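You operate a simulated robot arm through the tools that you are given. There is no shell and no other tool. Be economical: measure what you need, move in short steps, check, and stop when the job is done.

You run a simulated two-armed robot. Do the job below in one go: nothing can be reset, and whatever is moved stays where it is left.

JOB
Put one of the black rings from the top of the fitting bench on the top of the sampling bench. Then take the dye box with a blue lid on the top of the long white table and put it away on the top of the window table. Then take the flow card and put it on the clear cover on the top of the cable table. Then press the white button of the right tube board two times. Then take the sample jar labelled "29" from the counter top with the dye bottles and leave it on the green bench top. Then take the sample bottle with the teal cap and leave it on the blue bench top. Then shut the left dyes cupboard door. Then close the right weights cupboard door. The order counts. Set down upright: flow card, sample jar, sample bottle with the teal cap.

The check looks at the end state, three seconds after you hand in, the way a careful person would. Anything else that was tipped, shoved, dropped, spilled or broken makes it a failure. Lids that push on must go on centred and level and be pressed home; caps that screw on are set level and turned clockwise until they are tight.

ROBOT AND FRAMES
Two 7-joint arms with fingered hands on one trunk, on a base that drives. Base frame: it is fixed to the floor where the robot stands at the start and does not move with it; the origin is under the middle of the robot, x ahead of it, y to its left, z up; the surface under the hand at the start is at about z = 0.86. Units: m, rad, N and s.
The left shoulder is at the start at [0.07, 0.162, 1.221], the right one opposite. With the tool pointing down near the work surface each hand reaches from about 0.32 to 0.82 m from the robot's upright axis, wherever it stands, measured 20 degrees to its own side. Places, roughly: black ring (5x5x2 cm) [0.5, -0.1, 0.9]; blue bench top (44x18 cm) [0.84, -5.46, 0.82]; clear cover (29x20x1 cm) [4.3, -2.9, 0.8]; dye box with a blue lid [4.5, -0.25, 0.75]; flow card [4.5, -3, 0.75]; green bench top (44x18 cm) [-0.46, -5.46, 0.82]; left dyes cupboard door [6.1, -5, 0.5]; right weights cupboard door [6.4, 3.4, 0.5]; sample bottle with the teal cap [1.5, -5.25, 1]; sample jar [3.75, -5.25, 1]; top of the sampling bench [-1.4, -0.2, 0.9]; top of the window table [-3.3, 1, 0.9]; white button of the right tube board [4.6, -5.5, 1.5]. Payload 4 kg a hand.
The tool frame of a hand sits at the grasp point between the pads (the TCP): z along the fingers, y along the line on which they close. The tips reach 0.026 m beyond it. Largest opening 0.132 m; the body of the gripper starts 0.073 m behind the TCP. The gripper is a hand of 4 fingers: y runs from the thumb to the fingers, the wrist lies at [0, 0, -0.224] in the tool frame, and closing takes about 1.5 s.
Orientation is told as [roll, pitch, yaw] about the base's x, y, z axes, in that order, counted from this pose: with the fingers straight down and closing along the base's y, the tool's x points along the base's -x, its y along +y and its z along -z.

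CONTROLS
- The arms move only by the tool move_arm. It takes "left_rows", "right_rows" or both (then of equal length, played together; a hand with none holds still); each is one flat list of numbers, 6 for each row, row after row: the shift along the base's x, y, z in m, then the turn, a rotation vector about the base's x, y, z in rad. In form: [x, y, z, rx, ry, rz, x, y, z, rx, ry, rz, ...]. A call has 1 to 10 rows; each row is the pose to reach, as a shift and turn from the pose commanded when the call began. "left_jaw" and "right_jaw" are, for a hand that has rows, the opening, from 0 (shut) to 1 (fully open), set as the call begins (left out, the last holds). A row lasts 0.2 s, in which the tool goes at most 0.05 m and 0.15 rad; a call with a longer step from one row to the next is refused whole, and so is a gripper value outside its range. A pose out of reach is approached as far as the arm can. The call stops where the force on the tool passes 40 N (or 10 N more than at its start, if that is more) or the arm is blocked; 0.2 s more then pass. The fingers move at their own pace (about 0.045 m/s each) and stop on an object; they squeeze with about 26 N. The grip force told is the motor's: it shows also when the fingers shut on nothing. Time passes only in rows, and 0.2 s behind the last, so rows that repeat a pose let the fingers close. It gives the time, the measured TCP pose, the force on the tool (base axes), the opening and the grip force at its end, in the units of the frame above (readings bear some noise), with the torque about the TCP (base axes, N m) and any sound that the robot's microphone picked up.
- Cameras (640 x 400 px; columns grow to the right, rows downward): "scene" is now at [0.1343, -0.0149, 1.4413]; the picture's right is [-0.16, -0.99, 0.00], its down [-0.62, 0.10, -0.77] and it looks along [0.76, -0.13, -0.63] (base axes); focal length 283 px, centre (320, 200). "left" rides on the left gripper at [-0.073, 0.006, -0.094] in its tool frame; the picture's right is [-0.08, -1.00, 0.00], its down [0.78, -0.06, -0.62] and it looks along [0.62, -0.05, 0.79] (tool axes); focal length 230 px, centre (320, 200). "right" rides on the right gripper at [0.073, 0.006, -0.094] in its tool frame; the picture's right is [-0.08, 1.00, 0.00], its down [-0.79, -0.06, -0.62] and it looks along [-0.61, -0.05, 0.79] (tool axes); focal length 230 px, centre (320, 200). There is no depth. A picture from a camera that has moved, and an enlarged one, comes with that camera's place and axes in the base frame and with its lens.
- get_image(camera): a new picture of that camera. It takes no simulated time.
- move_column(by): slides the trunk up (or, below 0, down) by that many m; the arms and the scene camera ride with it, the base frame stays. It gives what a move gives, with no picture.
- base_move(legs): drives the robot by 1 to 6 legs, each [ahead, left, turn to the left] in m, m and rad, along the robot's own axes; the way and the turn of a leg run together, so that a leg with both is an arc; at most 1.5 m and 3.142 rad a leg. The arms and the cameras ride along, it lands a little off, and it stops where it bumps. It gives what a move gives.
- finger_targets(finger1, finger2, finger3, thumb_bend, hand): sets how far each is bent, from 0 (flat) to 100 (curled in); at 30 the hand is open as for a grip, at 70 the pads meet at the TCP. One left out holds its place. A second passes; each finger stops where it meets its share of the squeeze, and holds until it gets a number again. A gripper value or a shape takes the hand back. It gives what a move gives, with no picture; readings hold the bend of each and the force on the fingers (four entries, about 0 where the hand has none), thumb and palm.
- preshape(shape, hand): the hand has 4 fingers and takes this shape, open, in about a second: jaw (thumb against the fingers, like two jaws); tri (thumb and two fingers); tip (a fingertip pinch); poke (one finger out to press); point (the index stretched); flat (the hand flat); cup (the hand cupped); fist (a fist). The gripper value then closes the fingers along that shape, each until it touches; the sizes above hold for jaw. It gives what a move gives, with no picture.
- aim_head(pan, tilt): turns the head with the scene camera to pan (to the left, within 1.501 rad either way) and tilt (down, from -0.506 to 1.204), counted from straight ahead of the robot. It gives what a move gives.
- enlarge(camera, box): a new picture of the part [left, top, right, bottom] of that camera's present view, enlarged. It takes no simulated time.
- finish_job(): hands the job in; it is judged then, once.

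Go step by step. Nothing tells you exact positions but the pictures and the camera data: compare them with the known pose of the tool, close in by small moves and look again before you grip or let go. The budget is 196 turns and 176 pictures, counting those below and the enlarged ones. Unless the task says otherwise, let go and move clear before handing in.

The tools are called after "Request:" by a JSON object that holds its "name" and its "arguments". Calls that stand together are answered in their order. move_arm: Moves the arms, as the interface text tells. Its arguments: {"type":"object","properties":{"left_rows":{"type":"array"},"left_jaw":{"type":"number"},"right_rows":{"type":"array"},"right_jaw":{"type":"number"}},"required":[]} The other tools are called the same way: move_column (by) slides the trunk up or down; preshape (shape, hand) gives the hand a shape; finger_targets (finger1, finger2, finger3, thumb_bend, hand) moves the fingers one by one; base_move (legs) drives the base; aim_head (pan, tilt) turns the head that bears the scene camera; get_image (camera) takes a picture; enlarge (camera, box) takes an enlarged picture of a part of a camera's view; finish_job () hands the job in.

At the start:

```text
time_s: 0.0
left_tool_pos: [0.6147, 0.2512, 1.1646]
left_tcp_rot: [0.0, 0.0, 0.0]
left_contact_force: [-0.2, 0.4, -0.7]
left_torque: [-0.01, 0.01, -0.02]
left_opening: 0.1319
left_grasp_force: 0.0
left_shape: jaw
left_bend: [30.0, 30.0, 30.0, 30.0]
left_finger forces: [0.0, 0.0, 0.0, 0.0, 0.1, 0.0]
right_tool_pos: [0.5082, -0.2323, 1.1652]
right_tcp_rot: [0.0, -0.001, 0.0]
right_contact_force: [0.3, 0.0, -0.7]
right_torque: [-0.01, 0.01, -0.01]
right_opening: 0.1317
right_grasp_force: 0.1
right_shape: jaw
right_bend: [30.0, 30.0, 30.0, 30.0]
right_finger forces: [0.0, 0.1, 0.0, 0.0, 0.1, 0.1]
trunk travel left (down, up): [-0.701, 0.239]
robot x, y, heading: [-0.0005, 0.0007, 0.006]
head pan, tilt: [-0.164, 0.684]
```

scene: 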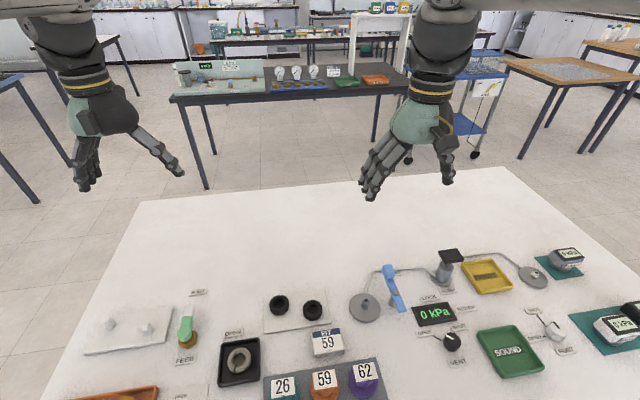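
right: 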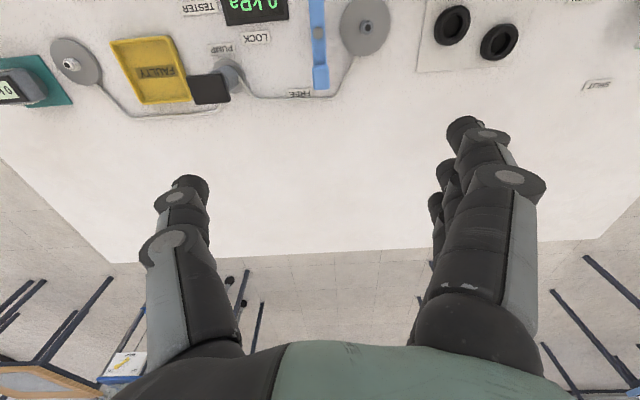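
left: 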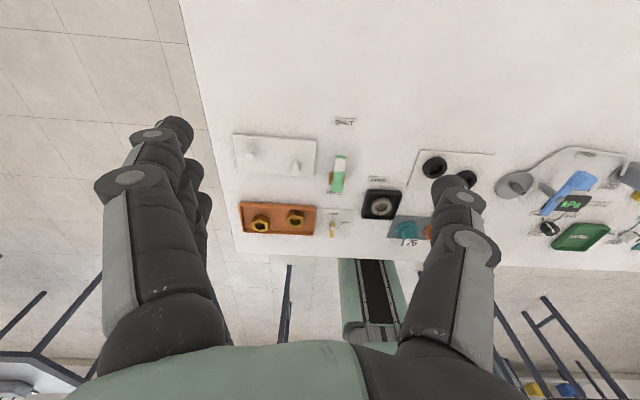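

I see two black rings on the bench, at roughly (0.48, 0.02) and (0.46, -0.05). I'll look closer at them and set a fingertip pinch on the right hand.

Request:
{"name": "enlarge", "arguments": {"camera": "scene", "box": [200, 240, 440, 390]}}

Request:
{"name": "preshape", "arguments": {"hand": "right", "shape": "tip"}}

Request:
{"name": "get_image", "arguments": {"camera": "right"}}

```text
2.67 times, centred on (320, 315) of scene
camera zoom: at [0.1343, -0.0149, 1.4413], right [-0.16, -0.99, 0.0], down [-0.62, 0.1, -0.77], along [0.76, -0.13, -0.63], focal length 755 px, centre (320, -107)
```

zoom: 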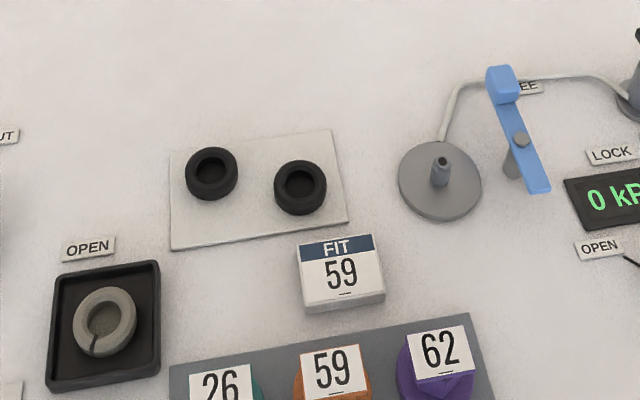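

```text
time_s: 0.9
left_tool_pos: [0.6138, 0.2512, 1.1642]
left_tcp_rot: [0.0, 0.001, -0.001]
left_contact_force: [0.1, 0.2, 0.1]
left_torque: [0.01, -0.02, 0.01]
left_opening: 0.1319
left_grasp_force: 0.1
left_shape: jaw
left_bend: [30.0, 30.0, 30.0, 30.0]
left_finger forces: [0.0, 0.0, 0.0, 0.0, 0.0, 0.0]
right_tool_pos: [0.5086, -0.2316, 1.1644]
right_tcp_rot: [0.0, 0.002, 0.001]
right_contact_force: [-0.1, -0.5, -1.4]
right_torque: [-0.01, 0.0, -0.04]
right_opening: 0.1321
right_grasp_force: 0.0
right_shape: tip
right_bend: [0.0, 30.0, 0.0, 30.0]
right_finger forces: [0.0, 0.0, 0.1, 0.0, 0.0, 0.0]
trunk travel left (down, up): [-0.701, 0.239]
robot x, y, heading: [0.0009, 0.0011, -0.001]
head pan, tilt: [-0.164, 0.684]
```

```text
171 pictures are left
camera right: at [0.4359, -0.226, 1.2589], right [0.08, 1.0, 0.0], down [0.78, -0.06, 0.62], along [0.61, -0.05, -0.79], focal length 230 px, centre (320, 200)
```

right: 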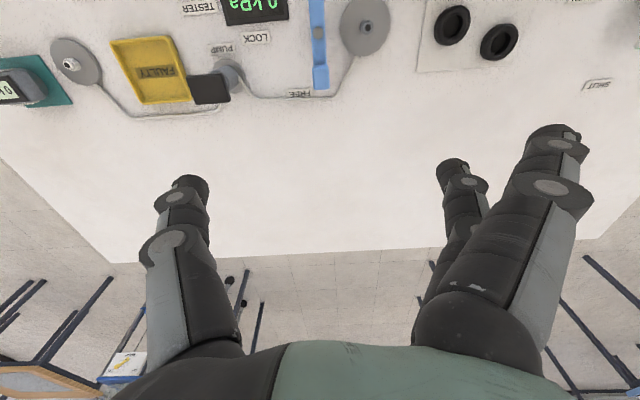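

The two rings are about 7 cm apart on a plate. I'll take the left one, closing the jaw along x so the fingers stay clear of the other ring and the sign.

Request:
{"name": "preshape", "arguments": {"hand": "right", "shape": "jaw"}}

Request:
{"name": "move_arm", "arguments": {"right_rows": [-0.003, 0.025, -0.01, 0, 0, -0.15, -0.006, 0.05, -0.02, 0, 0, -0.3, -0.009, 0.075, -0.03, 0, 0, -0.45, -0.012, 0.1, -0.05, 0, 0, -0.6, -0.015, 0.125, -0.065, 0, 0, -0.75, -0.018, 0.15, -0.08, 0, 0, -0.9, -0.021, 0.175, -0.1, 0, 0, -1.05, -0.024, 0.2, -0.12, 0, 0, -1.2, -0.027, 0.225, -0.13, 0, 0, -1.35, -0.029, 0.249, -0.14, 0, 0, -1.5]}}

Request:
{"name": "get_image", "arguments": {"camera": "right"}}

Request:
{"name": "get_image", "arguments": {"camera": "scene"}}

```text
time_s: 1.8
left_tool_pos: [0.616, 0.2517, 1.1651]
left_tcp_rot: [0.002, -0.001, -0.001]
left_contact_force: [-0.6, 0.1, 0.8]
left_torque: [0.02, 0.02, -0.01]
left_opening: 0.1317
left_grasp_force: 0.1
left_shape: jaw
left_bend: [30.0, 30.0, 30.0, 30.0]
left_finger forces: [0.0, 0.0, 0.0, 0.0, 0.0, 0.0]
right_tool_pos: [0.5089, -0.2312, 1.165]
right_tcp_rot: [0.001, -0.001, -0.002]
right_contact_force: [-0.4, 0.1, -0.1]
right_torque: [0.01, 0.02, -0.03]
right_opening: 0.1318
right_grasp_force: 0.0
right_shape: jaw
right_bend: [30.0, 30.0, 30.0, 30.0]
right_finger forces: [0.1, 0.0, 0.0, 0.0, 0.0, 0.0]
trunk travel left (down, up): [-0.701, 0.239]
robot x, y, heading: [0.0018, 0.0022, -0.004]
head pan, tilt: [-0.164, 0.684]
```

```text
time_s: 4.0
left_tool_pos: [0.616, 0.2513, 1.1649]
left_tcp_rot: [-0.001, 0.001, 0.002]
left_contact_force: [0.6, -0.8, 0.5]
left_torque: [0.02, 0.01, 0.02]
left_opening: 0.132
left_grasp_force: 0.1
left_shape: jaw
left_bend: [30.0, 30.0, 30.0, 30.0]
left_finger forces: [0.1, 0.0, 0.0, 0.0, 0.1, 0.0]
right_tool_pos: [0.4381, -0.1263, 1.0512]
right_tcp_rot: [0.003, 0.009, -1.502]
right_contact_force: [0.5, 0.3, 0.7]
right_torque: [-0.02, 0.0, 0.01]
right_opening: 0.132
right_grasp_force: 0.0
right_shape: jaw
right_bend: [30.0, 30.0, 30.0, 30.0]
right_finger forces: [0.0, 0.0, 0.0, 0.1, 0.1, 0.0]
right hand out of reach, approached as far as the arm can: row 2, 3, 4, 5, 6, 7, 8, 9, 10
trunk travel left (down, up): [-0.701, 0.239]
robot x, y, heading: [-0.0016, 0.0011, -0.002]
head pan, tilt: [-0.164, 0.684]
```

```text
170 pictures are left
camera right: at [0.4384, -0.0528, 1.1462], right [1.0, -0.01, 0.0], down [-0.01, -0.79, 0.61], along [0.0, -0.61, -0.79], focal length 230 px, centre (320, 200)
```

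right: 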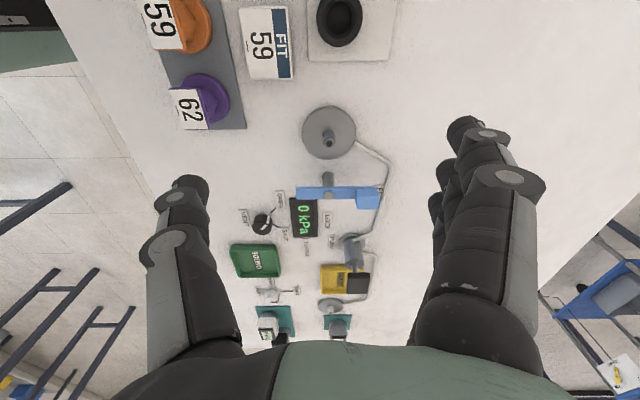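

```text
169 pictures are left
camera scene: at [0.1349, -0.0149, 1.4412], right [-0.16, -0.99, 0.0], down [-0.62, 0.1, -0.77], along [0.76, -0.13, -0.63], focal length 283 px, centre (320, 200)
```

scene: 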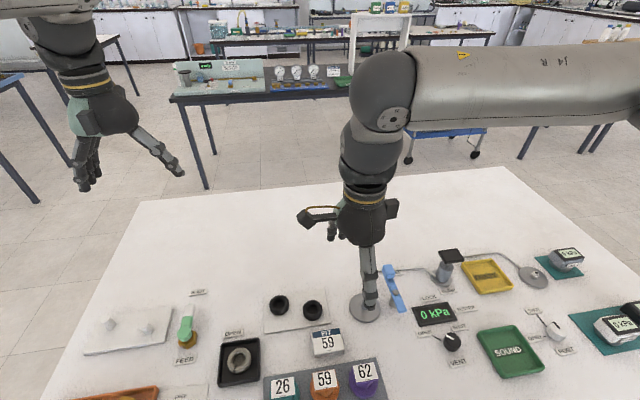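

The right arm cannot cross the midline, so I'll drive the base 0.2 m left, which brings the ring onto the right arm's side.

Request:
{"name": "base_move", "arguments": {"legs": [[0, 0.2, 0]]}}

Request:
{"name": "get_image", "arguments": {"camera": "right"}}

Request:
{"name": "get_image", "arguments": {"camera": "scene"}}

```text
time_s: 5.6
left_tool_pos: [0.6129, 0.4284, 1.1626]
left_tcp_rot: [-0.002, 0.003, -0.016]
left_contact_force: [0.2, 0.2, -0.3]
left_torque: [-0.04, 0.02, 0.01]
left_opening: 0.132
left_grasp_force: 0.1
left_shape: jaw
left_bend: [30.0, 30.0, 30.0, 30.0]
left_finger forces: [0.0, 0.0, 0.0, 0.1, 0.0, 0.1]
right_tool_pos: [0.4298, 0.0531, 1.0531]
right_tcp_rot: [0.0, 0.002, -1.517]
right_contact_force: [0.0, -0.4, -0.4]
right_torque: [-0.05, 0.0, -0.02]
right_opening: 0.1316
right_grasp_force: 0.1
right_shape: jaw
right_bend: [30.0, 30.0, 30.0, 30.0]
right_finger forces: [0.1, 0.0, 0.0, 0.0, 0.0, 0.0]
trunk travel left (down, up): [-0.701, 0.239]
robot x, y, heading: [-0.0109, 0.1795, -0.019]
head pan, tilt: [-0.164, 0.684]
```

```text
168 pictures are left
camera right: at [0.4318, 0.1265, 1.1459], right [1.0, -0.02, 0.0], down [-0.02, -0.79, 0.61], along [-0.01, -0.61, -0.79], focal length 230 px, centre (320, 200)
```

right: 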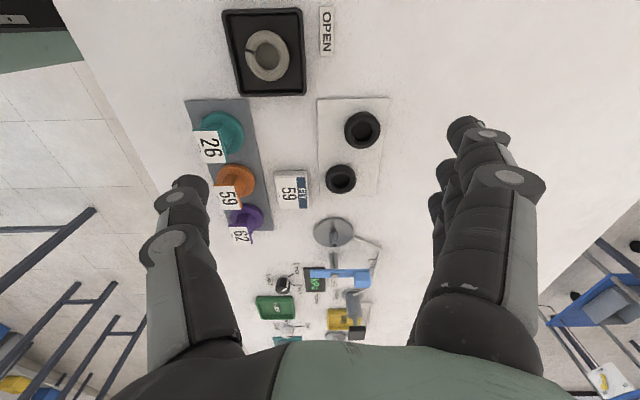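

```text
167 pictures are left
camera scene: at [0.1296, 0.1708, 1.441], right [-0.18, -0.98, 0.0], down [-0.62, 0.11, -0.77], along [0.76, -0.14, -0.63], focal length 283 px, centre (320, 200)
```

scene: 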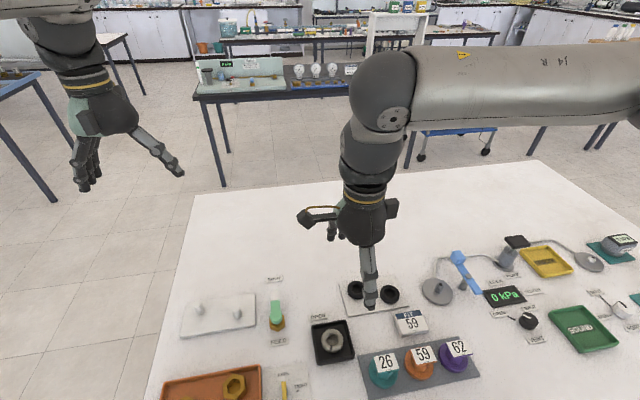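

Both cameras agree on the left ring at about (0.481, 0.020). I'll move over it and down to z = 0.95, then look again.

Request:
{"name": "move_arm", "arguments": {"right_rows": [0.025, -0.016, -0.03, 0, 0, 0, 0.05, -0.033, -0.06, 0, 0, 0, 0.05, -0.033, -0.1, 0, 0, 0, 0.05, -0.033, -0.1, 0, 0, 0], "right_jaw": 0.8}}

Request:
{"name": "get_image", "arguments": {"camera": "right"}}

Request:
{"name": "get_image", "arguments": {"camera": "scene"}}

```text
time_s: 6.6
left_tool_pos: [0.611, 0.4241, 1.1653]
left_tcp_rot: [0.0, 0.003, -0.018]
left_contact_force: [-1.3, 0.9, 1.0]
left_torque: [-0.05, -0.02, 0.05]
left_opening: 0.1317
left_grasp_force: 0.0
left_shape: jaw
left_bend: [30.0, 30.0, 30.0, 30.0]
left_finger forces: [0.1, 0.0, 0.0, 0.0, 0.1, 0.1]
right_tool_pos: [0.4784, 0.0156, 0.9537]
right_tcp_rot: [0.004, 0.01, -1.516]
right_contact_force: [0.8, 0.3, 0.2]
right_torque: [-0.01, -0.01, -0.01]
right_opening: 0.1059
right_grasp_force: 0.1
right_shape: jaw
right_bend: [59.0, 59.0, 59.0, 55.0]
right_finger forces: [0.0, 0.0, 0.1, 0.1, 0.1, 0.0]
trunk travel left (down, up): [-0.701, 0.239]
robot x, y, heading: [-0.0067, 0.1835, -0.021]
head pan, tilt: [-0.164, 0.684]
```

```text
166 pictures are left
camera right: at [0.4806, 0.089, 1.0484], right [1.0, -0.02, 0.0], down [-0.02, -0.79, 0.61], along [-0.01, -0.61, -0.79], focal length 230 px, centre (320, 200)
```

right: 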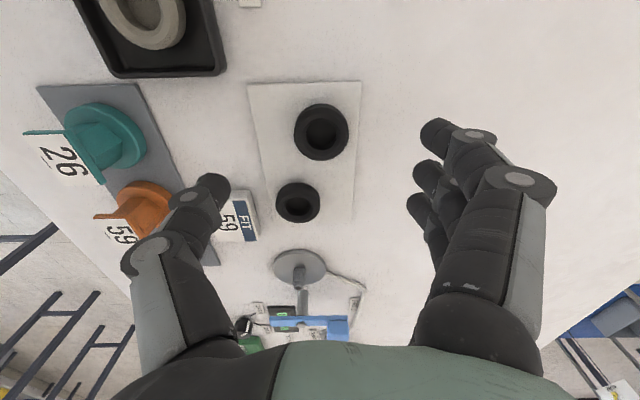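

```text
165 pictures are left
camera scene: at [0.1267, 0.1664, 1.4413], right [-0.18, -0.98, 0.0], down [-0.62, 0.11, -0.77], along [0.76, -0.14, -0.63], focal length 283 px, centre (320, 200)
```

scene: 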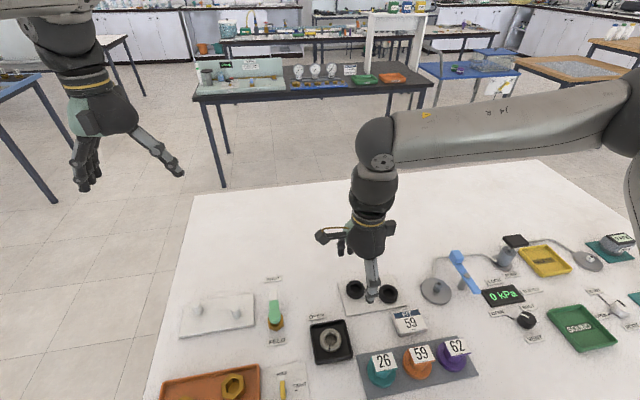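

The ring sits at about (0.481, 0.022), nearly under the TCP. I'll descend with a small correction and close.

Request:
{"name": "move_arm", "arguments": {"right_rows": [0.002, 0.006, -0.03, 0, 0, 0, 0.002, 0.006, -0.058, 0, 0, 0, 0.002, 0.006, -0.058, 0, 0, 0]}}

Request:
{"name": "move_arm", "arguments": {"right_rows": [0, 0, 0, 0, 0, 0, 0, 0, 0, 0, 0, 0, 0, 0, 0, 0, 0, 0, 0, 0, 0, 0, 0, 0, 0, 0, 0, 0, 0, 0, 0, 0, 0, 0, 0, 0, 0, 0, 0, 0, 0, 0], "right_jaw": 0}}

Request:
{"name": "get_image", "arguments": {"camera": "right"}}

```text
time_s: 7.4
left_tool_pos: [0.6111, 0.4244, 1.1645]
left_tcp_rot: [-0.001, 0.001, -0.016]
left_contact_force: [0.2, 0.6, -0.8]
left_torque: [-0.03, -0.03, 0.01]
left_opening: 0.1317
left_grasp_force: 0.1
left_shape: jaw
left_bend: [30.0, 30.0, 30.0, 30.0]
left_finger forces: [0.0, 0.0, 0.0, 0.0, 0.0, 0.0]
right_tool_pos: [0.47, 0.0015, 0.9068]
right_tcp_rot: [0.005, 0.012, -1.517]
right_contact_force: [0.2, -0.1, -0.2]
right_torque: [0.0, 0.0, -0.01]
right_opening: 0.1059
right_grasp_force: 0.1
right_shape: jaw
right_bend: [59.0, 59.0, 59.0, 55.0]
right_finger forces: [0.0, 0.0, 0.0, 0.0, 0.0, 0.1]
right hand out of reach, approached as far as the arm can: row 1, 2, 3
trunk travel left (down, up): [-0.701, 0.239]
robot x, y, heading: [-0.0079, 0.1807, -0.018]
head pan, tilt: [-0.164, 0.684]
```

```text
time_s: 9.0
left_tool_pos: [0.611, 0.4225, 1.1654]
left_tcp_rot: [-0.001, 0.0, -0.015]
left_contact_force: [0.2, -0.2, -0.3]
left_torque: [0.03, 0.0, -0.01]
left_opening: 0.132
left_grasp_force: 0.0
left_shape: jaw
left_bend: [30.0, 30.0, 30.0, 30.0]
left_finger forces: [0.0, 0.0, 0.0, 0.0, 0.0, 0.1]
right_tool_pos: [0.469, 0.001, 0.9078]
right_tcp_rot: [0.004, 0.01, -1.517]
right_contact_force: [-1.4, -0.4, 2.8]
right_torque: [0.02, 0.01, 0.01]
right_opening: 0.0129
right_grasp_force: 22.5
right_shape: jaw
right_bend: [72.0, 71.0, 67.0, 70.0]
right_finger forces: [8.2, 7.4, 0.0, 0.0, 16.9, 0.1]
trunk travel left (down, up): [-0.701, 0.239]
robot x, y, heading: [-0.0078, 0.1813, -0.02]
head pan, tilt: [-0.164, 0.684]
```

```text
164 pictures are left
camera right: at [0.4707, 0.0734, 1.0015], right [1.0, -0.02, 0.0], down [-0.02, -0.79, 0.61], along [-0.01, -0.61, -0.79], focal length 230 px, centre (320, 200)
```

right: 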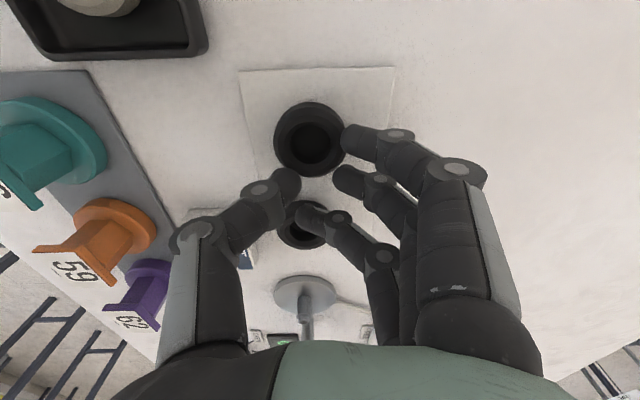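

The arm stopped short of the pose and closed near the ring without holding it. I'll open, rise, and shift the base another 0.12 m left for reach.

Request:
{"name": "move_arm", "arguments": {"right_rows": [0, 0, 0, 0, 0, 0, 0, 0, 0, 0, 0, 0, 0, 0, 0, 0, 0, 0, 0, 0, 0.04, 0, 0, 0, 0, 0, 0.08, 0, 0, 0, 0, 0, 0.08, 0, 0, 0], "right_jaw": 0.8}}

Request:
{"name": "base_move", "arguments": {"legs": [[0, 0.13, 0.02]]}}

Request:
{"name": "get_image", "arguments": {"camera": "right"}}

```text
time_s: 10.4
left_tool_pos: [0.6116, 0.4235, 1.1643]
left_tcp_rot: [0.0, 0.002, -0.016]
left_contact_force: [0.3, 0.6, 0.1]
left_torque: [-0.03, 0.0, 0.01]
left_opening: 0.132
left_grasp_force: 0.1
left_shape: jaw
left_bend: [30.0, 30.0, 30.0, 30.0]
left_finger forces: [0.0, 0.0, 0.0, 0.0, 0.0, 0.1]
right_tool_pos: [0.4705, 0.0019, 0.987]
right_tcp_rot: [0.002, 0.008, -1.516]
right_contact_force: [0.2, -0.4, 0.1]
right_torque: [0.02, 0.03, 0.01]
right_opening: 0.1052
right_grasp_force: 0.0
right_shape: jaw
right_bend: [59.0, 59.0, 59.0, 55.0]
right_finger forces: [0.0, 0.0, 0.0, 0.1, 0.0, 0.0]
trunk travel left (down, up): [-0.701, 0.239]
robot x, y, heading: [-0.0091, 0.1804, -0.02]
head pan, tilt: [-0.164, 0.684]
```

```text
time_s: 11.1
left_tool_pos: [0.6116, 0.4219, 1.1654]
left_tcp_rot: [0.001, 0.0, -0.02]
left_contact_force: [-0.6, 0.2, 0.4]
left_torque: [0.0, 0.0, -0.02]
left_opening: 0.1318
left_grasp_force: 0.1
left_shape: jaw
left_bend: [30.0, 30.0, 30.0, 30.0]
left_finger forces: [0.0, 0.0, 0.0, 0.0, 0.0, 0.0]
right_tool_pos: [0.4693, 0.0028, 0.9891]
right_tcp_rot: [0.003, 0.008, -1.521]
right_contact_force: [0.1, -0.7, -0.7]
right_torque: [-0.01, 0.01, 0.03]
right_opening: 0.1053
right_grasp_force: 0.0
right_shape: jaw
right_bend: [59.0, 59.0, 59.0, 55.0]
right_finger forces: [0.0, 0.1, 0.0, 0.1, 0.0, 0.0]
trunk travel left (down, up): [-0.701, 0.239]
robot x, y, heading: [-0.0104, 0.1832, -0.022]
head pan, tilt: [-0.164, 0.684]
stopped in leg 1: the robot was blocked; the commanded pose is now the measured one
```

```text
163 pictures are left
camera right: at [0.4708, 0.0742, 1.0823], right [1.0, -0.03, 0.0], down [-0.02, -0.79, 0.61], along [-0.02, -0.61, -0.79], focal length 230 px, centre (320, 200)
```

right: 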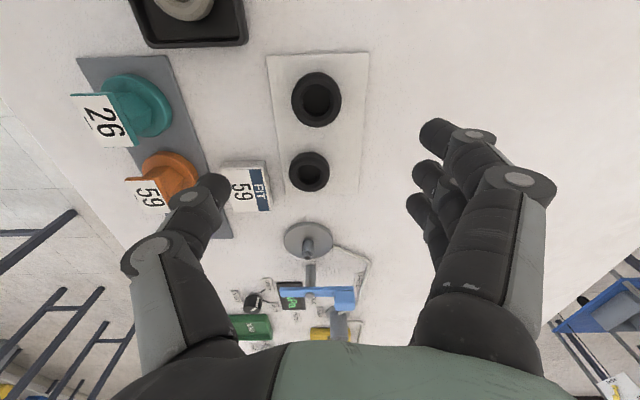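

The base is blocked on the left and ring 1 has shifted slightly, to about (0.467, 0.022). I'll ease the hand yaw to -1.0, which should be within reach and still keeps the thumb clear of ring 2.

Request:
{"name": "move_arm", "arguments": {"right_rows": [0, 0.005, 0, 0, 0, 0.13, 0, 0.01, 0, 0, 0, 0.26, -0.002, 0.015, -0.01, 0, 0, 0.39, -0.002, 0.019, -0.03, 0, 0, 0.52, -0.002, 0.019, -0.035, 0, 0, 0.52]}}

Request:
{"name": "get_image", "arguments": {"camera": "right"}}

```text
time_s: 12.3
left_tool_pos: [0.6102, 0.4232, 1.1651]
left_tcp_rot: [-0.001, -0.001, -0.02]
left_contact_force: [0.4, 0.3, -0.1]
left_torque: [0.0, -0.01, -0.01]
left_opening: 0.1324
left_grasp_force: 0.1
left_shape: jaw
left_bend: [30.0, 30.0, 30.0, 30.0]
left_finger forces: [0.0, 0.0, 0.1, 0.0, 0.1, 0.0]
right_tool_pos: [0.4668, 0.0199, 0.9527]
right_tcp_rot: [0.002, 0.009, -0.999]
right_contact_force: [0.2, 0.5, -0.1]
right_torque: [-0.01, 0.01, 0.01]
right_opening: 0.1053
right_grasp_force: 0.1
right_shape: jaw
right_bend: [59.0, 59.0, 59.0, 55.0]
right_finger forces: [0.1, 0.0, 0.0, 0.0, 0.0, 0.0]
trunk travel left (down, up): [-0.701, 0.239]
robot x, y, heading: [-0.0092, 0.1855, -0.017]
head pan, tilt: [-0.164, 0.684]
```

```text
162 pictures are left
camera right: at [0.4319, 0.0841, 1.0477], right [0.88, 0.47, 0.0], down [0.37, -0.7, 0.61], along [0.29, -0.54, -0.79], focal length 230 px, centre (320, 200)
```

right: 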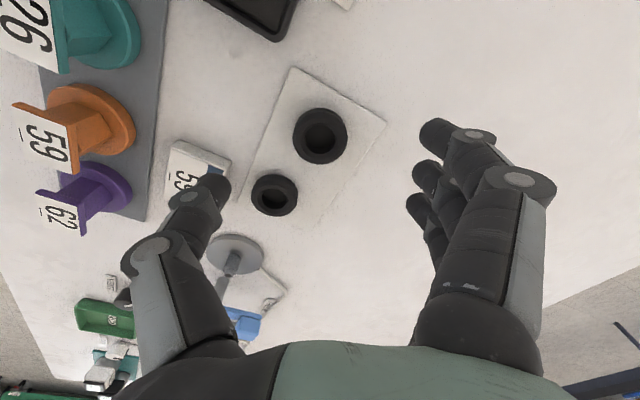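

Ring 1 is at (0.466, 0.022), right under the TCP. I'll descend and check reach before closing.

Request:
{"name": "move_arm", "arguments": {"right_rows": [-0.001, 0.002, -0.03, 0, 0, 0, -0.001, 0.002, -0.06, 0, 0, 0, -0.001, 0.002, -0.06, 0, 0, 0]}}

Request:
{"name": "get_image", "arguments": {"camera": "right"}}

```text
time_s: 13.1
left_tool_pos: [0.6104, 0.4222, 1.1639]
left_tcp_rot: [-0.001, 0.0, -0.019]
left_contact_force: [0.1, 0.2, 0.0]
left_torque: [-0.03, -0.02, -0.01]
left_opening: 0.1319
left_grasp_force: 0.0
left_shape: jaw
left_bend: [30.0, 30.0, 30.0, 30.0]
left_finger forces: [0.0, 0.0, 0.1, 0.0, 0.0, 0.0]
right_tool_pos: [0.4573, 0.0044, 0.9036]
right_tcp_rot: [0.005, 0.01, -1.001]
right_contact_force: [0.5, 0.4, 0.3]
right_torque: [0.01, 0.03, -0.03]
right_opening: 0.1053
right_grasp_force: 0.0
right_shape: jaw
right_bend: [59.0, 59.0, 59.0, 55.0]
right_finger forces: [0.0, 0.0, 0.0, 0.0, 0.1, 0.0]
right hand out of reach, approached as far as the arm can: row 1, 2, 3
trunk travel left (down, up): [-0.701, 0.239]
robot x, y, heading: [-0.0098, 0.1853, -0.021]
head pan, tilt: [-0.164, 0.684]
```

```text
161 pictures are left
camera right: at [0.4227, 0.0678, 0.9982], right [0.88, 0.47, 0.01], down [0.37, -0.7, 0.61], along [0.29, -0.53, -0.79], focal length 230 px, centre (320, 200)
```

right: 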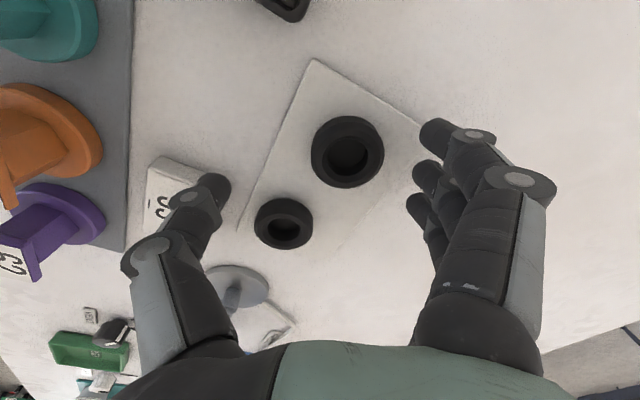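

It is still out of reach when low. I'll raise the hand, back off a bit, move left past whatever blocks, and come at the ring from there.

Request:
{"name": "move_arm", "arguments": {"right_rows": [0, 0, 0.05, 0, 0, 0, 0, 0, 0.1, 0, 0, 0, 0, 0, 0.15, 0, 0, 0, 0, 0, 0.18, 0, 0, 0]}}

Request:
{"name": "base_move", "arguments": {"legs": [[-0.12, 0, 0], [0, 0.15, 0.02]]}}

Request:
{"name": "get_image", "arguments": {"camera": "right"}}

```text
time_s: 14.1
left_tool_pos: [0.6109, 0.4228, 1.1652]
left_tcp_rot: [-0.001, 0.001, -0.02]
left_contact_force: [-0.1, 1.0, -0.1]
left_torque: [0.0, -0.02, 0.0]
left_opening: 0.1318
left_grasp_force: 0.2
left_shape: jaw
left_bend: [30.0, 30.0, 30.0, 30.0]
left_finger forces: [0.0, 0.1, 0.0, 0.1, 0.0, 0.0]
right_tool_pos: [0.4546, 0.0036, 1.0858]
right_tcp_rot: [0.004, 0.009, -1.0]
right_contact_force: [0.1, 0.1, 0.2]
right_torque: [0.03, -0.01, -0.02]
right_opening: 0.1054
right_grasp_force: 0.0
right_shape: jaw
right_bend: [59.0, 59.0, 59.0, 55.0]
right_finger forces: [0.0, 0.1, 0.0, 0.1, 0.0, 0.1]
trunk travel left (down, up): [-0.701, 0.239]
robot x, y, heading: [-0.0121, 0.1819, -0.019]
head pan, tilt: [-0.164, 0.684]
```

```text
time_s: 16.3
left_tool_pos: [0.4874, 0.5822, 1.1651]
left_tcp_rot: [0.004, 0.001, -0.003]
left_contact_force: [0.6, 0.3, 0.5]
left_torque: [-0.01, 0.01, 0.0]
left_opening: 0.1318
left_grasp_force: 0.1
left_shape: jaw
left_bend: [30.0, 30.0, 30.0, 30.0]
left_finger forces: [0.0, 0.0, 0.0, 0.0, 0.0, 0.0]
right_tool_pos: [0.3394, 0.1613, 1.0845]
right_tcp_rot: [0.004, 0.009, -0.983]
right_contact_force: [1.0, -0.7, -0.1]
right_torque: [0.02, 0.0, 0.01]
right_opening: 0.1053
right_grasp_force: 0.0
right_shape: jaw
right_bend: [59.0, 59.0, 59.0, 55.0]
right_finger forces: [0.0, 0.0, 0.0, 0.1, 0.1, 0.1]
trunk travel left (down, up): [-0.701, 0.239]
robot x, y, heading: [-0.1289, 0.3336, -0.003]
head pan, tilt: [-0.164, 0.684]
```

```text
160 pictures are left
camera right: at [0.3043, 0.2236, 1.1797], right [0.87, 0.49, 0.0], down [0.39, -0.69, 0.61], along [0.3, -0.53, -0.79], focal length 230 px, centre (320, 200)
```

right: 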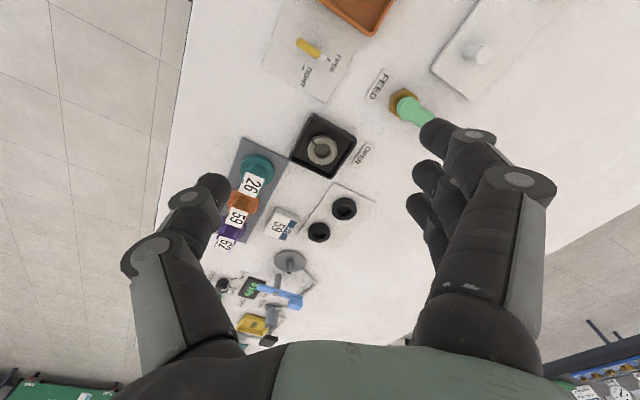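

The base is now free and the ring lies at about (0.60, -0.31) from it, well within reach. I'll move above the ring and check.

Request:
{"name": "move_arm", "arguments": {"right_rows": [0.025, -0.028, -0.02, 0, 0, 0, 0.05, -0.056, -0.04, 0, 0, 0, 0.075, -0.084, -0.07, 0, 0, 0, 0.1, -0.112, -0.095, 0, 0, 0, 0.127, -0.139, -0.12, 0, 0, 0, 0.127, -0.139, -0.135, 0, 0, 0]}}

Request:
{"name": "get_image", "arguments": {"camera": "right"}}

```text
time_s: 17.7
left_tool_pos: [0.4867, 0.5853, 1.1655]
left_tcp_rot: [0.0, 0.0, -0.003]
left_contact_force: [0.0, -0.3, -0.4]
left_torque: [0.02, -0.02, 0.01]
left_opening: 0.1319
left_grasp_force: 0.0
left_shape: jaw
left_bend: [30.0, 30.0, 30.0, 30.0]
left_finger forces: [0.1, 0.0, 0.0, 0.1, 0.0, 0.1]
right_tool_pos: [0.4643, 0.0244, 0.9512]
right_tcp_rot: [0.003, 0.009, -0.982]
right_contact_force: [0.4, 0.3, 0.3]
right_torque: [-0.01, 0.01, 0.0]
right_opening: 0.1053
right_grasp_force: 0.0
right_shape: jaw
right_bend: [59.0, 59.0, 59.0, 55.0]
right_finger forces: [0.1, 0.0, 0.0, 0.1, 0.1, 0.1]
trunk travel left (down, up): [-0.701, 0.239]
robot x, y, heading: [-0.1292, 0.3364, -0.006]
head pan, tilt: [-0.164, 0.684]
```

```text
159 pictures are left
camera right: at [0.4293, 0.0886, 1.0446], right [0.87, 0.49, 0.0], down [0.39, -0.69, 0.61], along [0.3, -0.53, -0.79], focal length 230 px, centre (320, 200)
```

right: 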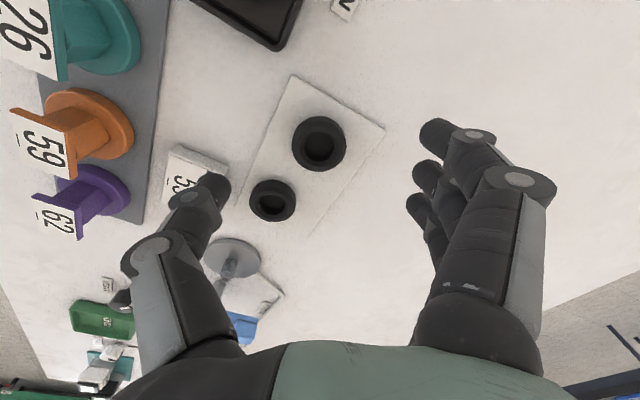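

The ring is at (0.467, 0.022) and the hand is over it. I'll descend.

Request:
{"name": "move_arm", "arguments": {"right_rows": [0.002, -0.002, -0.03, 0, 0, 0, 0.002, -0.002, -0.058, 0, 0, 0, 0.002, -0.002, -0.058, 0, 0, 0]}}

Request:
{"name": "get_image", "arguments": {"camera": "right"}}

```text
time_s: 18.5
left_tool_pos: [0.4868, 0.5836, 1.1657]
left_tcp_rot: [-0.001, 0.002, -0.003]
left_contact_force: [-0.5, -0.3, 0.6]
left_torque: [-0.03, -0.01, 0.05]
left_opening: 0.1316
left_grasp_force: 0.0
left_shape: jaw
left_bend: [30.0, 30.0, 30.0, 30.0]
left_finger forces: [0.0, 0.0, 0.1, 0.0, 0.0, 0.0]
right_tool_pos: [0.4685, 0.0221, 0.8941]
right_tcp_rot: [0.003, 0.009, -0.983]
right_contact_force: [-0.3, -0.4, 0.2]
right_torque: [0.02, 0.01, -0.03]
right_opening: 0.1053
right_grasp_force: 0.0
right_shape: jaw
right_bend: [59.0, 59.0, 59.0, 55.0]
right_finger forces: [0.1, 0.0, 0.1, 0.1, 0.0, 0.0]
trunk travel left (down, up): [-0.701, 0.239]
robot x, y, heading: [-0.1255, 0.3369, 0.0]
head pan, tilt: [-0.164, 0.684]
```

```text
158 pictures are left
camera right: at [0.4319, 0.0863, 0.9881], right [0.87, 0.49, 0.0], down [0.39, -0.69, 0.61], along [0.3, -0.53, -0.79], focal length 230 px, centre (320, 200)
```

right: 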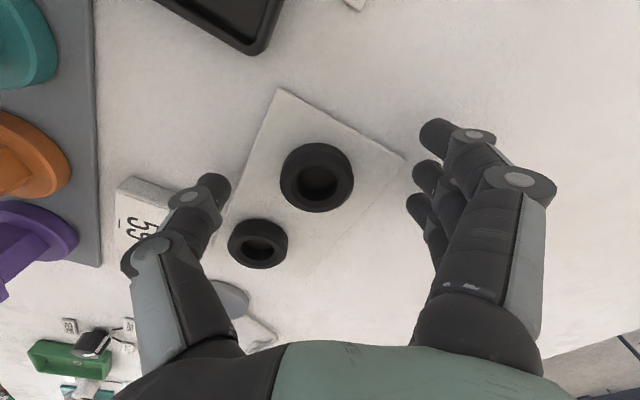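

The ring is between the thumb and fingers. Closing now.

Request:
{"name": "move_arm", "arguments": {"right_rows": [0, 0, 0, 0, 0, 0, 0, 0, 0, 0, 0, 0, 0, 0, 0, 0, 0, 0, 0, 0, 0, 0, 0, 0, 0, 0, 0, 0, 0, 0, 0, 0, 0, 0, 0, 0, 0, 0, 0, 0, 0, 0, 0, 0, 0, 0, 0, 0], "right_jaw": 0}}

Request:
{"name": "move_arm", "arguments": {"right_rows": [0, 0, 0.04, 0, 0, 0, 0, 0, 0.08, 0, 0, 0, 0, 0, 0.12, 0, 0, 0]}}

Request:
{"name": "get_image", "arguments": {"camera": "right"}}

```text
time_s: 20.3
left_tool_pos: [0.4876, 0.5834, 1.1639]
left_tcp_rot: [0.0, 0.001, -0.005]
left_contact_force: [0.4, 0.9, 0.3]
left_torque: [-0.01, 0.03, -0.04]
left_opening: 0.1319
left_grasp_force: 0.1
left_shape: jaw
left_bend: [30.0, 30.0, 30.0, 30.0]
left_finger forces: [0.1, 0.0, 0.1, 0.0, 0.0, 0.0]
right_tool_pos: [0.4664, 0.0227, 0.8936]
right_tcp_rot: [0.001, 0.01, -0.983]
right_contact_force: [-0.3, 0.2, 0.5]
right_torque: [-0.01, 0.02, 0.0]
right_opening: 0.0292
right_grasp_force: 25.6
right_shape: jaw
right_bend: [71.0, 74.0, 73.0, 70.0]
right_finger forces: [7.2, 7.9, 5.7, 0.0, 23.3, 0.0]
trunk travel left (down, up): [-0.701, 0.239]
robot x, y, heading: [-0.1301, 0.3349, -0.002]
head pan, tilt: [-0.164, 0.684]
```

```text
time_s: 21.1
left_tool_pos: [0.486, 0.5839, 1.1649]
left_tcp_rot: [0.001, 0.0, -0.002]
left_contact_force: [0.3, 0.3, -0.6]
left_torque: [-0.01, -0.02, -0.02]
left_opening: 0.1319
left_grasp_force: 0.1
left_shape: jaw
left_bend: [30.0, 30.0, 30.0, 30.0]
left_finger forces: [0.1, 0.0, 0.1, 0.0, 0.0, 0.0]
right_tool_pos: [0.4668, 0.0215, 1.016]
right_tcp_rot: [0.002, 0.009, -0.984]
right_contact_force: [-0.6, -0.8, -1.1]
right_torque: [-0.03, 0.01, -0.01]
right_opening: 0.0295
right_grasp_force: 26.5
right_shape: jaw
right_bend: [71.0, 74.0, 73.0, 70.0]
right_finger forces: [7.5, 8.0, 6.1, 0.0, 23.2, 0.1]
trunk travel left (down, up): [-0.701, 0.239]
robot x, y, heading: [-0.127, 0.3362, -0.001]
head pan, tilt: [-0.164, 0.684]
```

```text
157 pictures are left
camera right: at [0.4323, 0.0849, 1.1101], right [0.87, 0.49, 0.0], down [0.39, -0.69, 0.61], along [0.3, -0.53, -0.79], focal length 230 px, centre (320, 200)
```

right: 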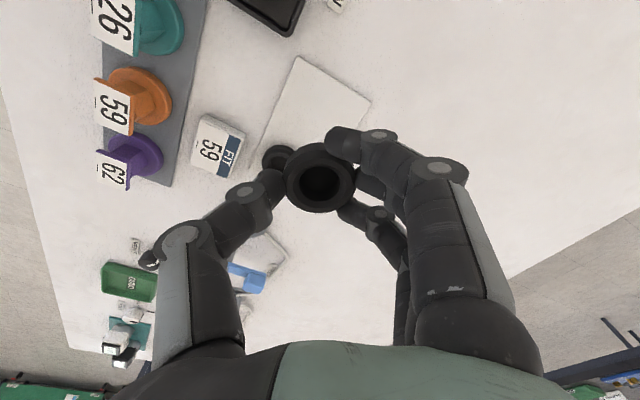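

The ring is held. I'll raise the hand to a safe height and look around to both sides before turning.

Request:
{"name": "move_arm", "arguments": {"right_rows": [-0.03, -0.02, 0.04, 0, 0, 0, -0.06, -0.04, 0.08, 0, 0, 0, -0.09, -0.06, 0.12, 0, 0, 0, -0.11, -0.08, 0.15, 0, 0, 0], "left_rows": [-0.03, 0, 0.02, 0, 0, 0, -0.06, 0, 0.03, 0, 0, 0, -0.09, 0, 0.03, 0, 0, 0, -0.12, 0, 0.03, 0, 0, 0]}}

Request:
{"name": "aim_head", "arguments": {"pan": 1.5, "tilt": 0.6}}

Request:
{"name": "get_image", "arguments": {"camera": "scene"}}

Request:
{"name": "aim_head", "arguments": {"pan": -1.5, "tilt": 0.6}}

Request:
{"name": "get_image", "arguments": {"camera": "scene"}}

```text
refused: row 1 steps farther than a row can; nothing moved
```

```text
time_s: 22.8
left_tool_pos: [0.4869, 0.5839, 1.1644]
left_tcp_rot: [0.0, 0.001, -0.001]
left_contact_force: [0.5, 1.0, 0.7]
left_torque: [-0.01, -0.01, -0.01]
left_opening: 0.132
left_grasp_force: 0.0
left_shape: jaw
left_bend: [30.0, 30.0, 30.0, 30.0]
left_finger forces: [0.0, 0.0, 0.1, 0.1, 0.0, 0.0]
right_tool_pos: [0.468, 0.0207, 1.0147]
right_tcp_rot: [0.003, 0.008, -0.982]
right_contact_force: [-0.3, 0.8, -0.8]
right_torque: [0.03, 0.04, 0.0]
right_opening: 0.0297
right_grasp_force: 26.3
right_shape: jaw
right_bend: [71.0, 74.0, 73.0, 70.0]
right_finger forces: [7.6, 8.0, 6.0, 0.0, 23.3, 0.0]
trunk travel left (down, up): [-0.701, 0.239]
robot x, y, heading: [-0.1264, 0.3328, -0.004]
head pan, tilt: [1.499, 0.6]
```

```text
156 pictures are left
camera scene: at [-0.0713, 0.4214, 1.4486], right [1.0, -0.08, 0.0], down [-0.04, -0.56, -0.83], along [0.06, 0.82, -0.56], focal length 283 px, centre (320, 200)
```

scene: 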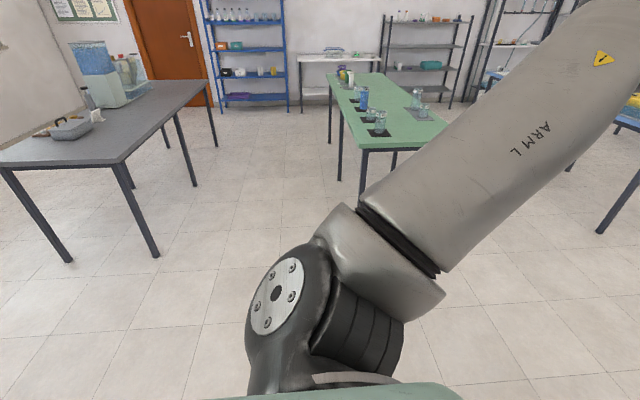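

```text
time_s: 25.4
left_tool_pos: [0.4871, 0.5835, 1.1642]
left_tcp_rot: [0.0, 0.002, -0.002]
left_contact_force: [-0.5, -0.2, 0.1]
left_torque: [0.01, -0.01, -0.01]
left_opening: 0.1321
left_grasp_force: 0.1
left_shape: jaw
left_bend: [30.0, 30.0, 30.0, 30.0]
left_finger forces: [0.0, 0.0, 0.1, 0.0, 0.1, 0.0]
right_tool_pos: [0.4683, 0.0221, 1.0142]
right_tcp_rot: [0.0, 0.008, -0.983]
right_contact_force: [-0.5, -0.6, -0.9]
right_torque: [-0.01, 0.02, 0.01]
right_opening: 0.0295
right_grasp_force: 25.9
right_shape: jaw
right_bend: [71.0, 74.0, 73.0, 70.0]
right_finger forces: [7.4, 8.0, 6.1, 0.1, 23.2, 0.0]
trunk travel left (down, up): [-0.701, 0.239]
robot x, y, heading: [-0.1253, 0.3328, -0.008]
head pan, tilt: [-1.499, 0.6]
```

```text
155 pictures are left
camera scene: at [-0.0719, 0.245, 1.4486], right [-1.0, -0.07, 0.0], down [-0.04, 0.56, -0.83], along [0.06, -0.82, -0.56], focal length 283 px, centre (320, 200)
```

scene: 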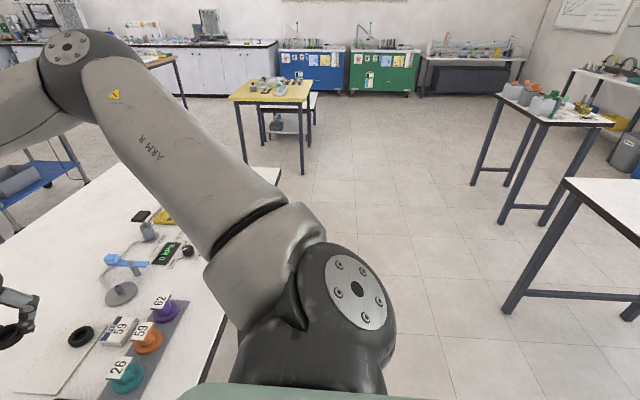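

The sampling bench is behind me with its near edge at about x = -1.05. I'll raise the hand, back up a little and turn around.

Request:
{"name": "move_arm", "arguments": {"right_rows": [-0.02, -0.01, 0.04, 0, 0, 0, -0.04, -0.02, 0.08, 0, 0, 0, -0.06, -0.03, 0.12, 0, 0, 0, -0.08, -0.04, 0.15, 0, 0, 0]}}

Request:
{"name": "base_move", "arguments": {"legs": [[-0.2, 0, 0], [0, 0, 1.57], [0, 0, 1.57]]}}

Request:
{"name": "aim_head", "arguments": {"pan": 0, "tilt": 0.65}}

Request:
{"name": "get_image", "arguments": {"camera": "scene"}}

```text
time_s: 26.4
left_tool_pos: [0.4861, 0.5836, 1.1666]
left_tcp_rot: [0.0, 0.001, -0.003]
left_contact_force: [0.2, 0.3, -0.3]
left_torque: [-0.03, 0.0, 0.01]
left_opening: 0.1321
left_grasp_force: 0.0
left_shape: jaw
left_bend: [30.0, 30.0, 30.0, 30.0]
left_finger forces: [0.0, 0.1, 0.0, 0.1, 0.1, 0.1]
right_tool_pos: [0.3864, -0.0204, 1.1623]
right_tcp_rot: [0.003, 0.008, -0.985]
right_contact_force: [-0.7, 0.4, 0.1]
right_torque: [0.0, -0.01, 0.01]
right_opening: 0.0297
right_grasp_force: 26.4
right_shape: jaw
right_bend: [71.0, 74.0, 73.0, 70.0]
right_finger forces: [8.1, 8.0, 6.7, 0.0, 23.1, 0.1]
trunk travel left (down, up): [-0.701, 0.239]
robot x, y, heading: [-0.1277, 0.3346, -0.006]
head pan, tilt: [-1.499, 0.6]
```

```text
time_s: 35.6
left_tool_pos: [-0.9552, 0.1155, 1.1648]
left_tcp_rot: [0.001, 0.001, 3.089]
left_contact_force: [0.3, 0.1, 0.7]
left_torque: [0.02, 0.02, 0.03]
left_opening: 0.1321
left_grasp_force: 0.0
left_shape: jaw
left_bend: [30.0, 30.0, 30.0, 30.0]
left_finger forces: [0.0, 0.0, 0.1, 0.0, 0.0, 0.0]
right_tool_pos: [-0.8265, 0.7138, 1.1624]
right_tcp_rot: [0.004, 0.009, 2.109]
right_contact_force: [0.6, -0.6, -1.1]
right_torque: [0.05, -0.01, 0.01]
right_opening: 0.0292
right_grasp_force: 26.6
right_shape: jaw
right_bend: [71.0, 74.0, 73.0, 70.0]
right_finger forces: [6.5, 8.2, 6.3, 0.1, 22.8, 0.1]
trunk travel left (down, up): [-0.701, 0.239]
robot x, y, heading: [-0.3282, 0.3345, 3.091]
head pan, tilt: [-1.499, 0.6]
```

```text
time_s: 37.2
left_tool_pos: [-0.9543, 0.1171, 1.1645]
left_tcp_rot: [0.0, 0.002, 3.089]
left_contact_force: [-0.2, 0.9, 0.3]
left_torque: [-0.04, 0.03, 0.0]
left_opening: 0.1319
left_grasp_force: 0.0
left_shape: jaw
left_bend: [30.0, 30.0, 30.0, 30.0]
left_finger forces: [0.0, 0.1, 0.0, 0.1, 0.1, 0.0]
right_tool_pos: [-0.8255, 0.7136, 1.1623]
right_tcp_rot: [0.003, 0.009, 2.109]
right_contact_force: [0.6, -0.7, 0.1]
right_torque: [-0.01, -0.01, -0.03]
right_opening: 0.029
right_grasp_force: 26.2
right_shape: jaw
right_bend: [71.0, 74.0, 73.0, 70.0]
right_finger forces: [6.4, 8.1, 6.2, 0.0, 22.8, 0.0]
trunk travel left (down, up): [-0.701, 0.239]
robot x, y, heading: [-0.3306, 0.3349, 3.088]
head pan, tilt: [0.0, 0.649]
```

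```text
154 pictures are left
camera scene: at [-0.4654, 0.3417, 1.4443], right [0.05, 1.0, 0.0], down [0.6, -0.03, -0.8], along [-0.8, 0.04, -0.6], focal length 283 px, centre (320, 200)
```

scene: 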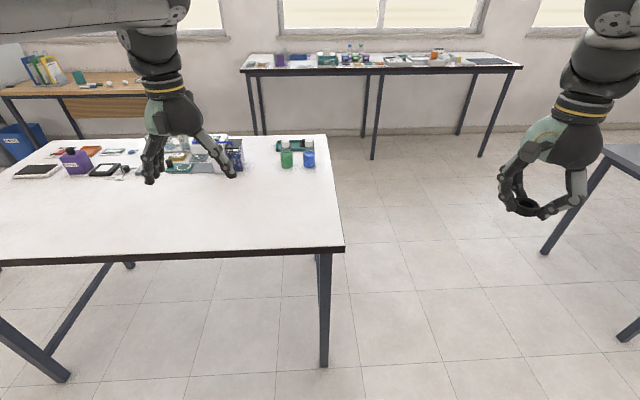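

The sampling bench is ahead and to my left, with its near part empty. I'll drive up so the right hand is over a free spot near (-1.2, 0.2).

Request:
{"name": "base_move", "arguments": {"legs": [[0, 0.32, 0.05], [0.28, 0, 0]]}}

Request:
{"name": "aim_head", "arguments": {"pan": -0.2, "tilt": 0.8}}

Request:
{"name": "get_image", "arguments": {"camera": "scene"}}

```text
time_s: 40.8
left_tool_pos: [-1.2242, -0.2299, 1.1657]
left_tcp_rot: [-0.001, -0.001, 3.14]
left_contact_force: [0.7, 0.7, 1.2]
left_torque: [0.05, 0.02, 0.01]
left_opening: 0.132
left_grasp_force: 0.1
left_shape: jaw
left_bend: [30.0, 30.0, 30.0, 30.0]
left_finger forces: [0.0, 0.1, 0.1, 0.1, 0.0, 0.0]
right_tool_pos: [-1.1244, 0.373, 1.1635]
right_tcp_rot: [0.003, 0.009, 2.159]
right_contact_force: [0.6, -0.1, -0.2]
right_torque: [0.01, 0.0, 0.0]
right_opening: 0.0286
right_grasp_force: 26.1
right_shape: jaw
right_bend: [71.0, 74.0, 73.0, 70.0]
right_finger forces: [6.5, 8.1, 6.4, 0.0, 22.9, 0.1]
trunk travel left (down, up): [-0.701, 0.239]
robot x, y, heading: [-0.6122, 0.0181, 3.142]
head pan, tilt: [0.0, 0.649]
```

```text
time_s: 41.5
left_tool_pos: [-1.226, -0.2289, 1.1656]
left_tcp_rot: [0.0, 0.003, 3.141]
left_contact_force: [0.0, 0.5, 0.5]
left_torque: [-0.03, -0.02, 0.02]
left_opening: 0.1319
left_grasp_force: 0.1
left_shape: jaw
left_bend: [30.0, 30.0, 30.0, 30.0]
left_finger forces: [0.1, 0.0, 0.0, 0.0, 0.0, 0.0]
right_tool_pos: [-1.1268, 0.3741, 1.1623]
right_tcp_rot: [0.0, 0.009, 2.158]
right_contact_force: [0.2, 0.4, -0.4]
right_torque: [0.0, -0.02, 0.0]
right_opening: 0.0291
right_grasp_force: 26.3
right_shape: jaw
right_bend: [71.0, 74.0, 73.0, 70.0]
right_finger forces: [6.5, 8.2, 6.4, 0.0, 22.8, 0.0]
trunk travel left (down, up): [-0.701, 0.239]
robot x, y, heading: [-0.6096, 0.0213, 3.14]
head pan, tilt: [-0.201, 0.799]
```

```text
153 pictures are left
camera scene: at [-0.7403, 0.0353, 1.4317], right [0.2, 0.98, 0.0], down [0.7, -0.14, -0.7], along [-0.68, 0.14, -0.72], focal length 283 px, centre (320, 200)
```

scene: 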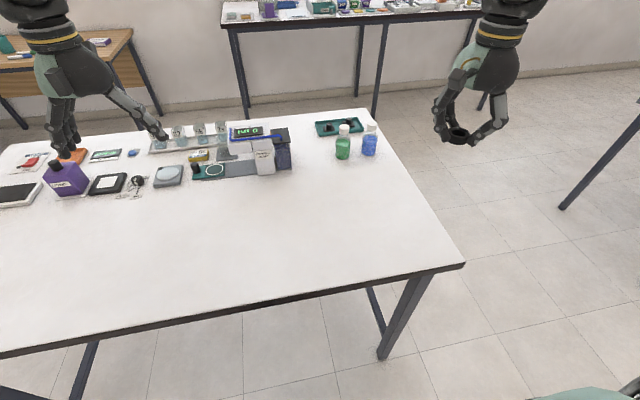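

The empty near-right part of the bench is at about (-1.2, 0.24). I'll bring the ring over it and lower.

Request:
{"name": "move_arm", "arguments": {"right_rows": [-0.015, -0.027, -0.03, 0, 0, 0, -0.03, -0.054, -0.06, 0, 0, 0, -0.045, -0.081, -0.09, 0, 0, 0, -0.06, -0.108, -0.12, 0, 0, 0, -0.075, -0.135, -0.15, 0, 0, 0, -0.075, -0.135, -0.19, 0, 0, 0, -0.075, -0.135, -0.23, 0, 0, 0, -0.075, -0.135, -0.255, 0, 0, 0, -0.075, -0.135, -0.255, 0, 0, 0]}}

Request:
{"name": "get_image", "arguments": {"camera": "scene"}}

Request:
{"name": "get_image", "arguments": {"camera": "right"}}

```text
time_s: 43.5
left_tool_pos: [-1.2234, -0.23, 1.1659]
left_tcp_rot: [0.001, 0.0, 3.141]
left_contact_force: [0.5, 0.5, 0.2]
left_torque: [0.02, -0.01, 0.03]
left_opening: 0.1318
left_grasp_force: 0.0
left_shape: jaw
left_bend: [30.0, 30.0, 30.0, 30.0]
left_finger forces: [0.0, 0.1, 0.0, 0.0, 0.0, 0.0]
right_tool_pos: [-1.1768, 0.2578, 0.9204]
right_tcp_rot: [0.005, 0.007, 2.159]
right_contact_force: [-0.7, -0.1, -0.4]
right_torque: [-0.01, 0.0, -0.01]
right_opening: 0.0287
right_grasp_force: 26.1
right_shape: jaw
right_bend: [71.0, 74.0, 73.0, 70.0]
right_finger forces: [8.0, 8.3, 7.6, 0.0, 22.7, 0.1]
right hand out of reach, approached as far as the arm can: row 5, 6, 7, 8, 9
trunk travel left (down, up): [-0.701, 0.239]
robot x, y, heading: [-0.6076, 0.021, 3.135]
head pan, tilt: [-0.201, 0.799]
```

```text
152 pictures are left
camera scene: at [-0.7389, 0.0351, 1.4318], right [0.2, 0.98, 0.0], down [0.7, -0.14, -0.7], along [-0.68, 0.14, -0.72], focal length 283 px, centre (320, 200)
```

scene: 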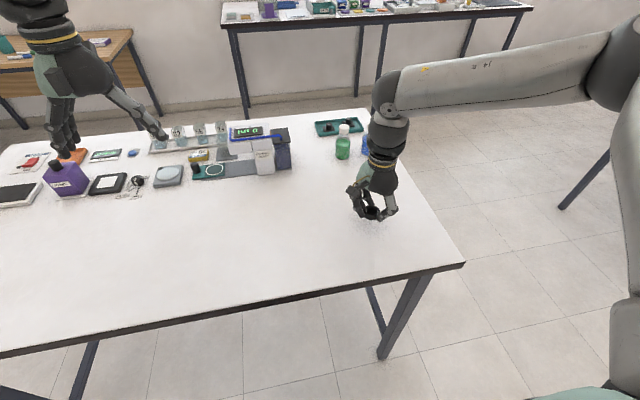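

```text
151 pictures are left
camera right: at [-1.1399, 0.1948, 1.0151], right [-0.87, -0.49, 0.01], down [-0.38, 0.69, 0.61], along [-0.3, 0.53, -0.79], focal length 230 px, centre (320, 200)
```

right: 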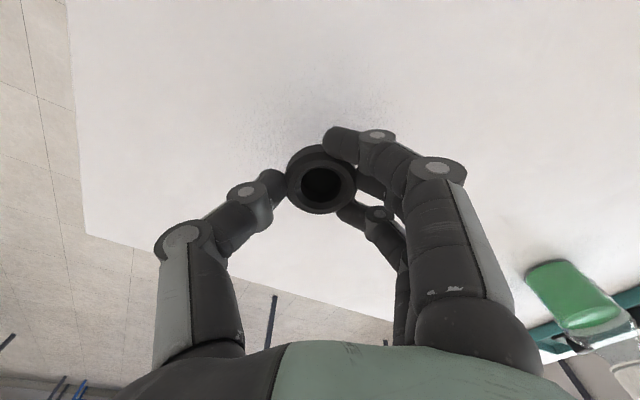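

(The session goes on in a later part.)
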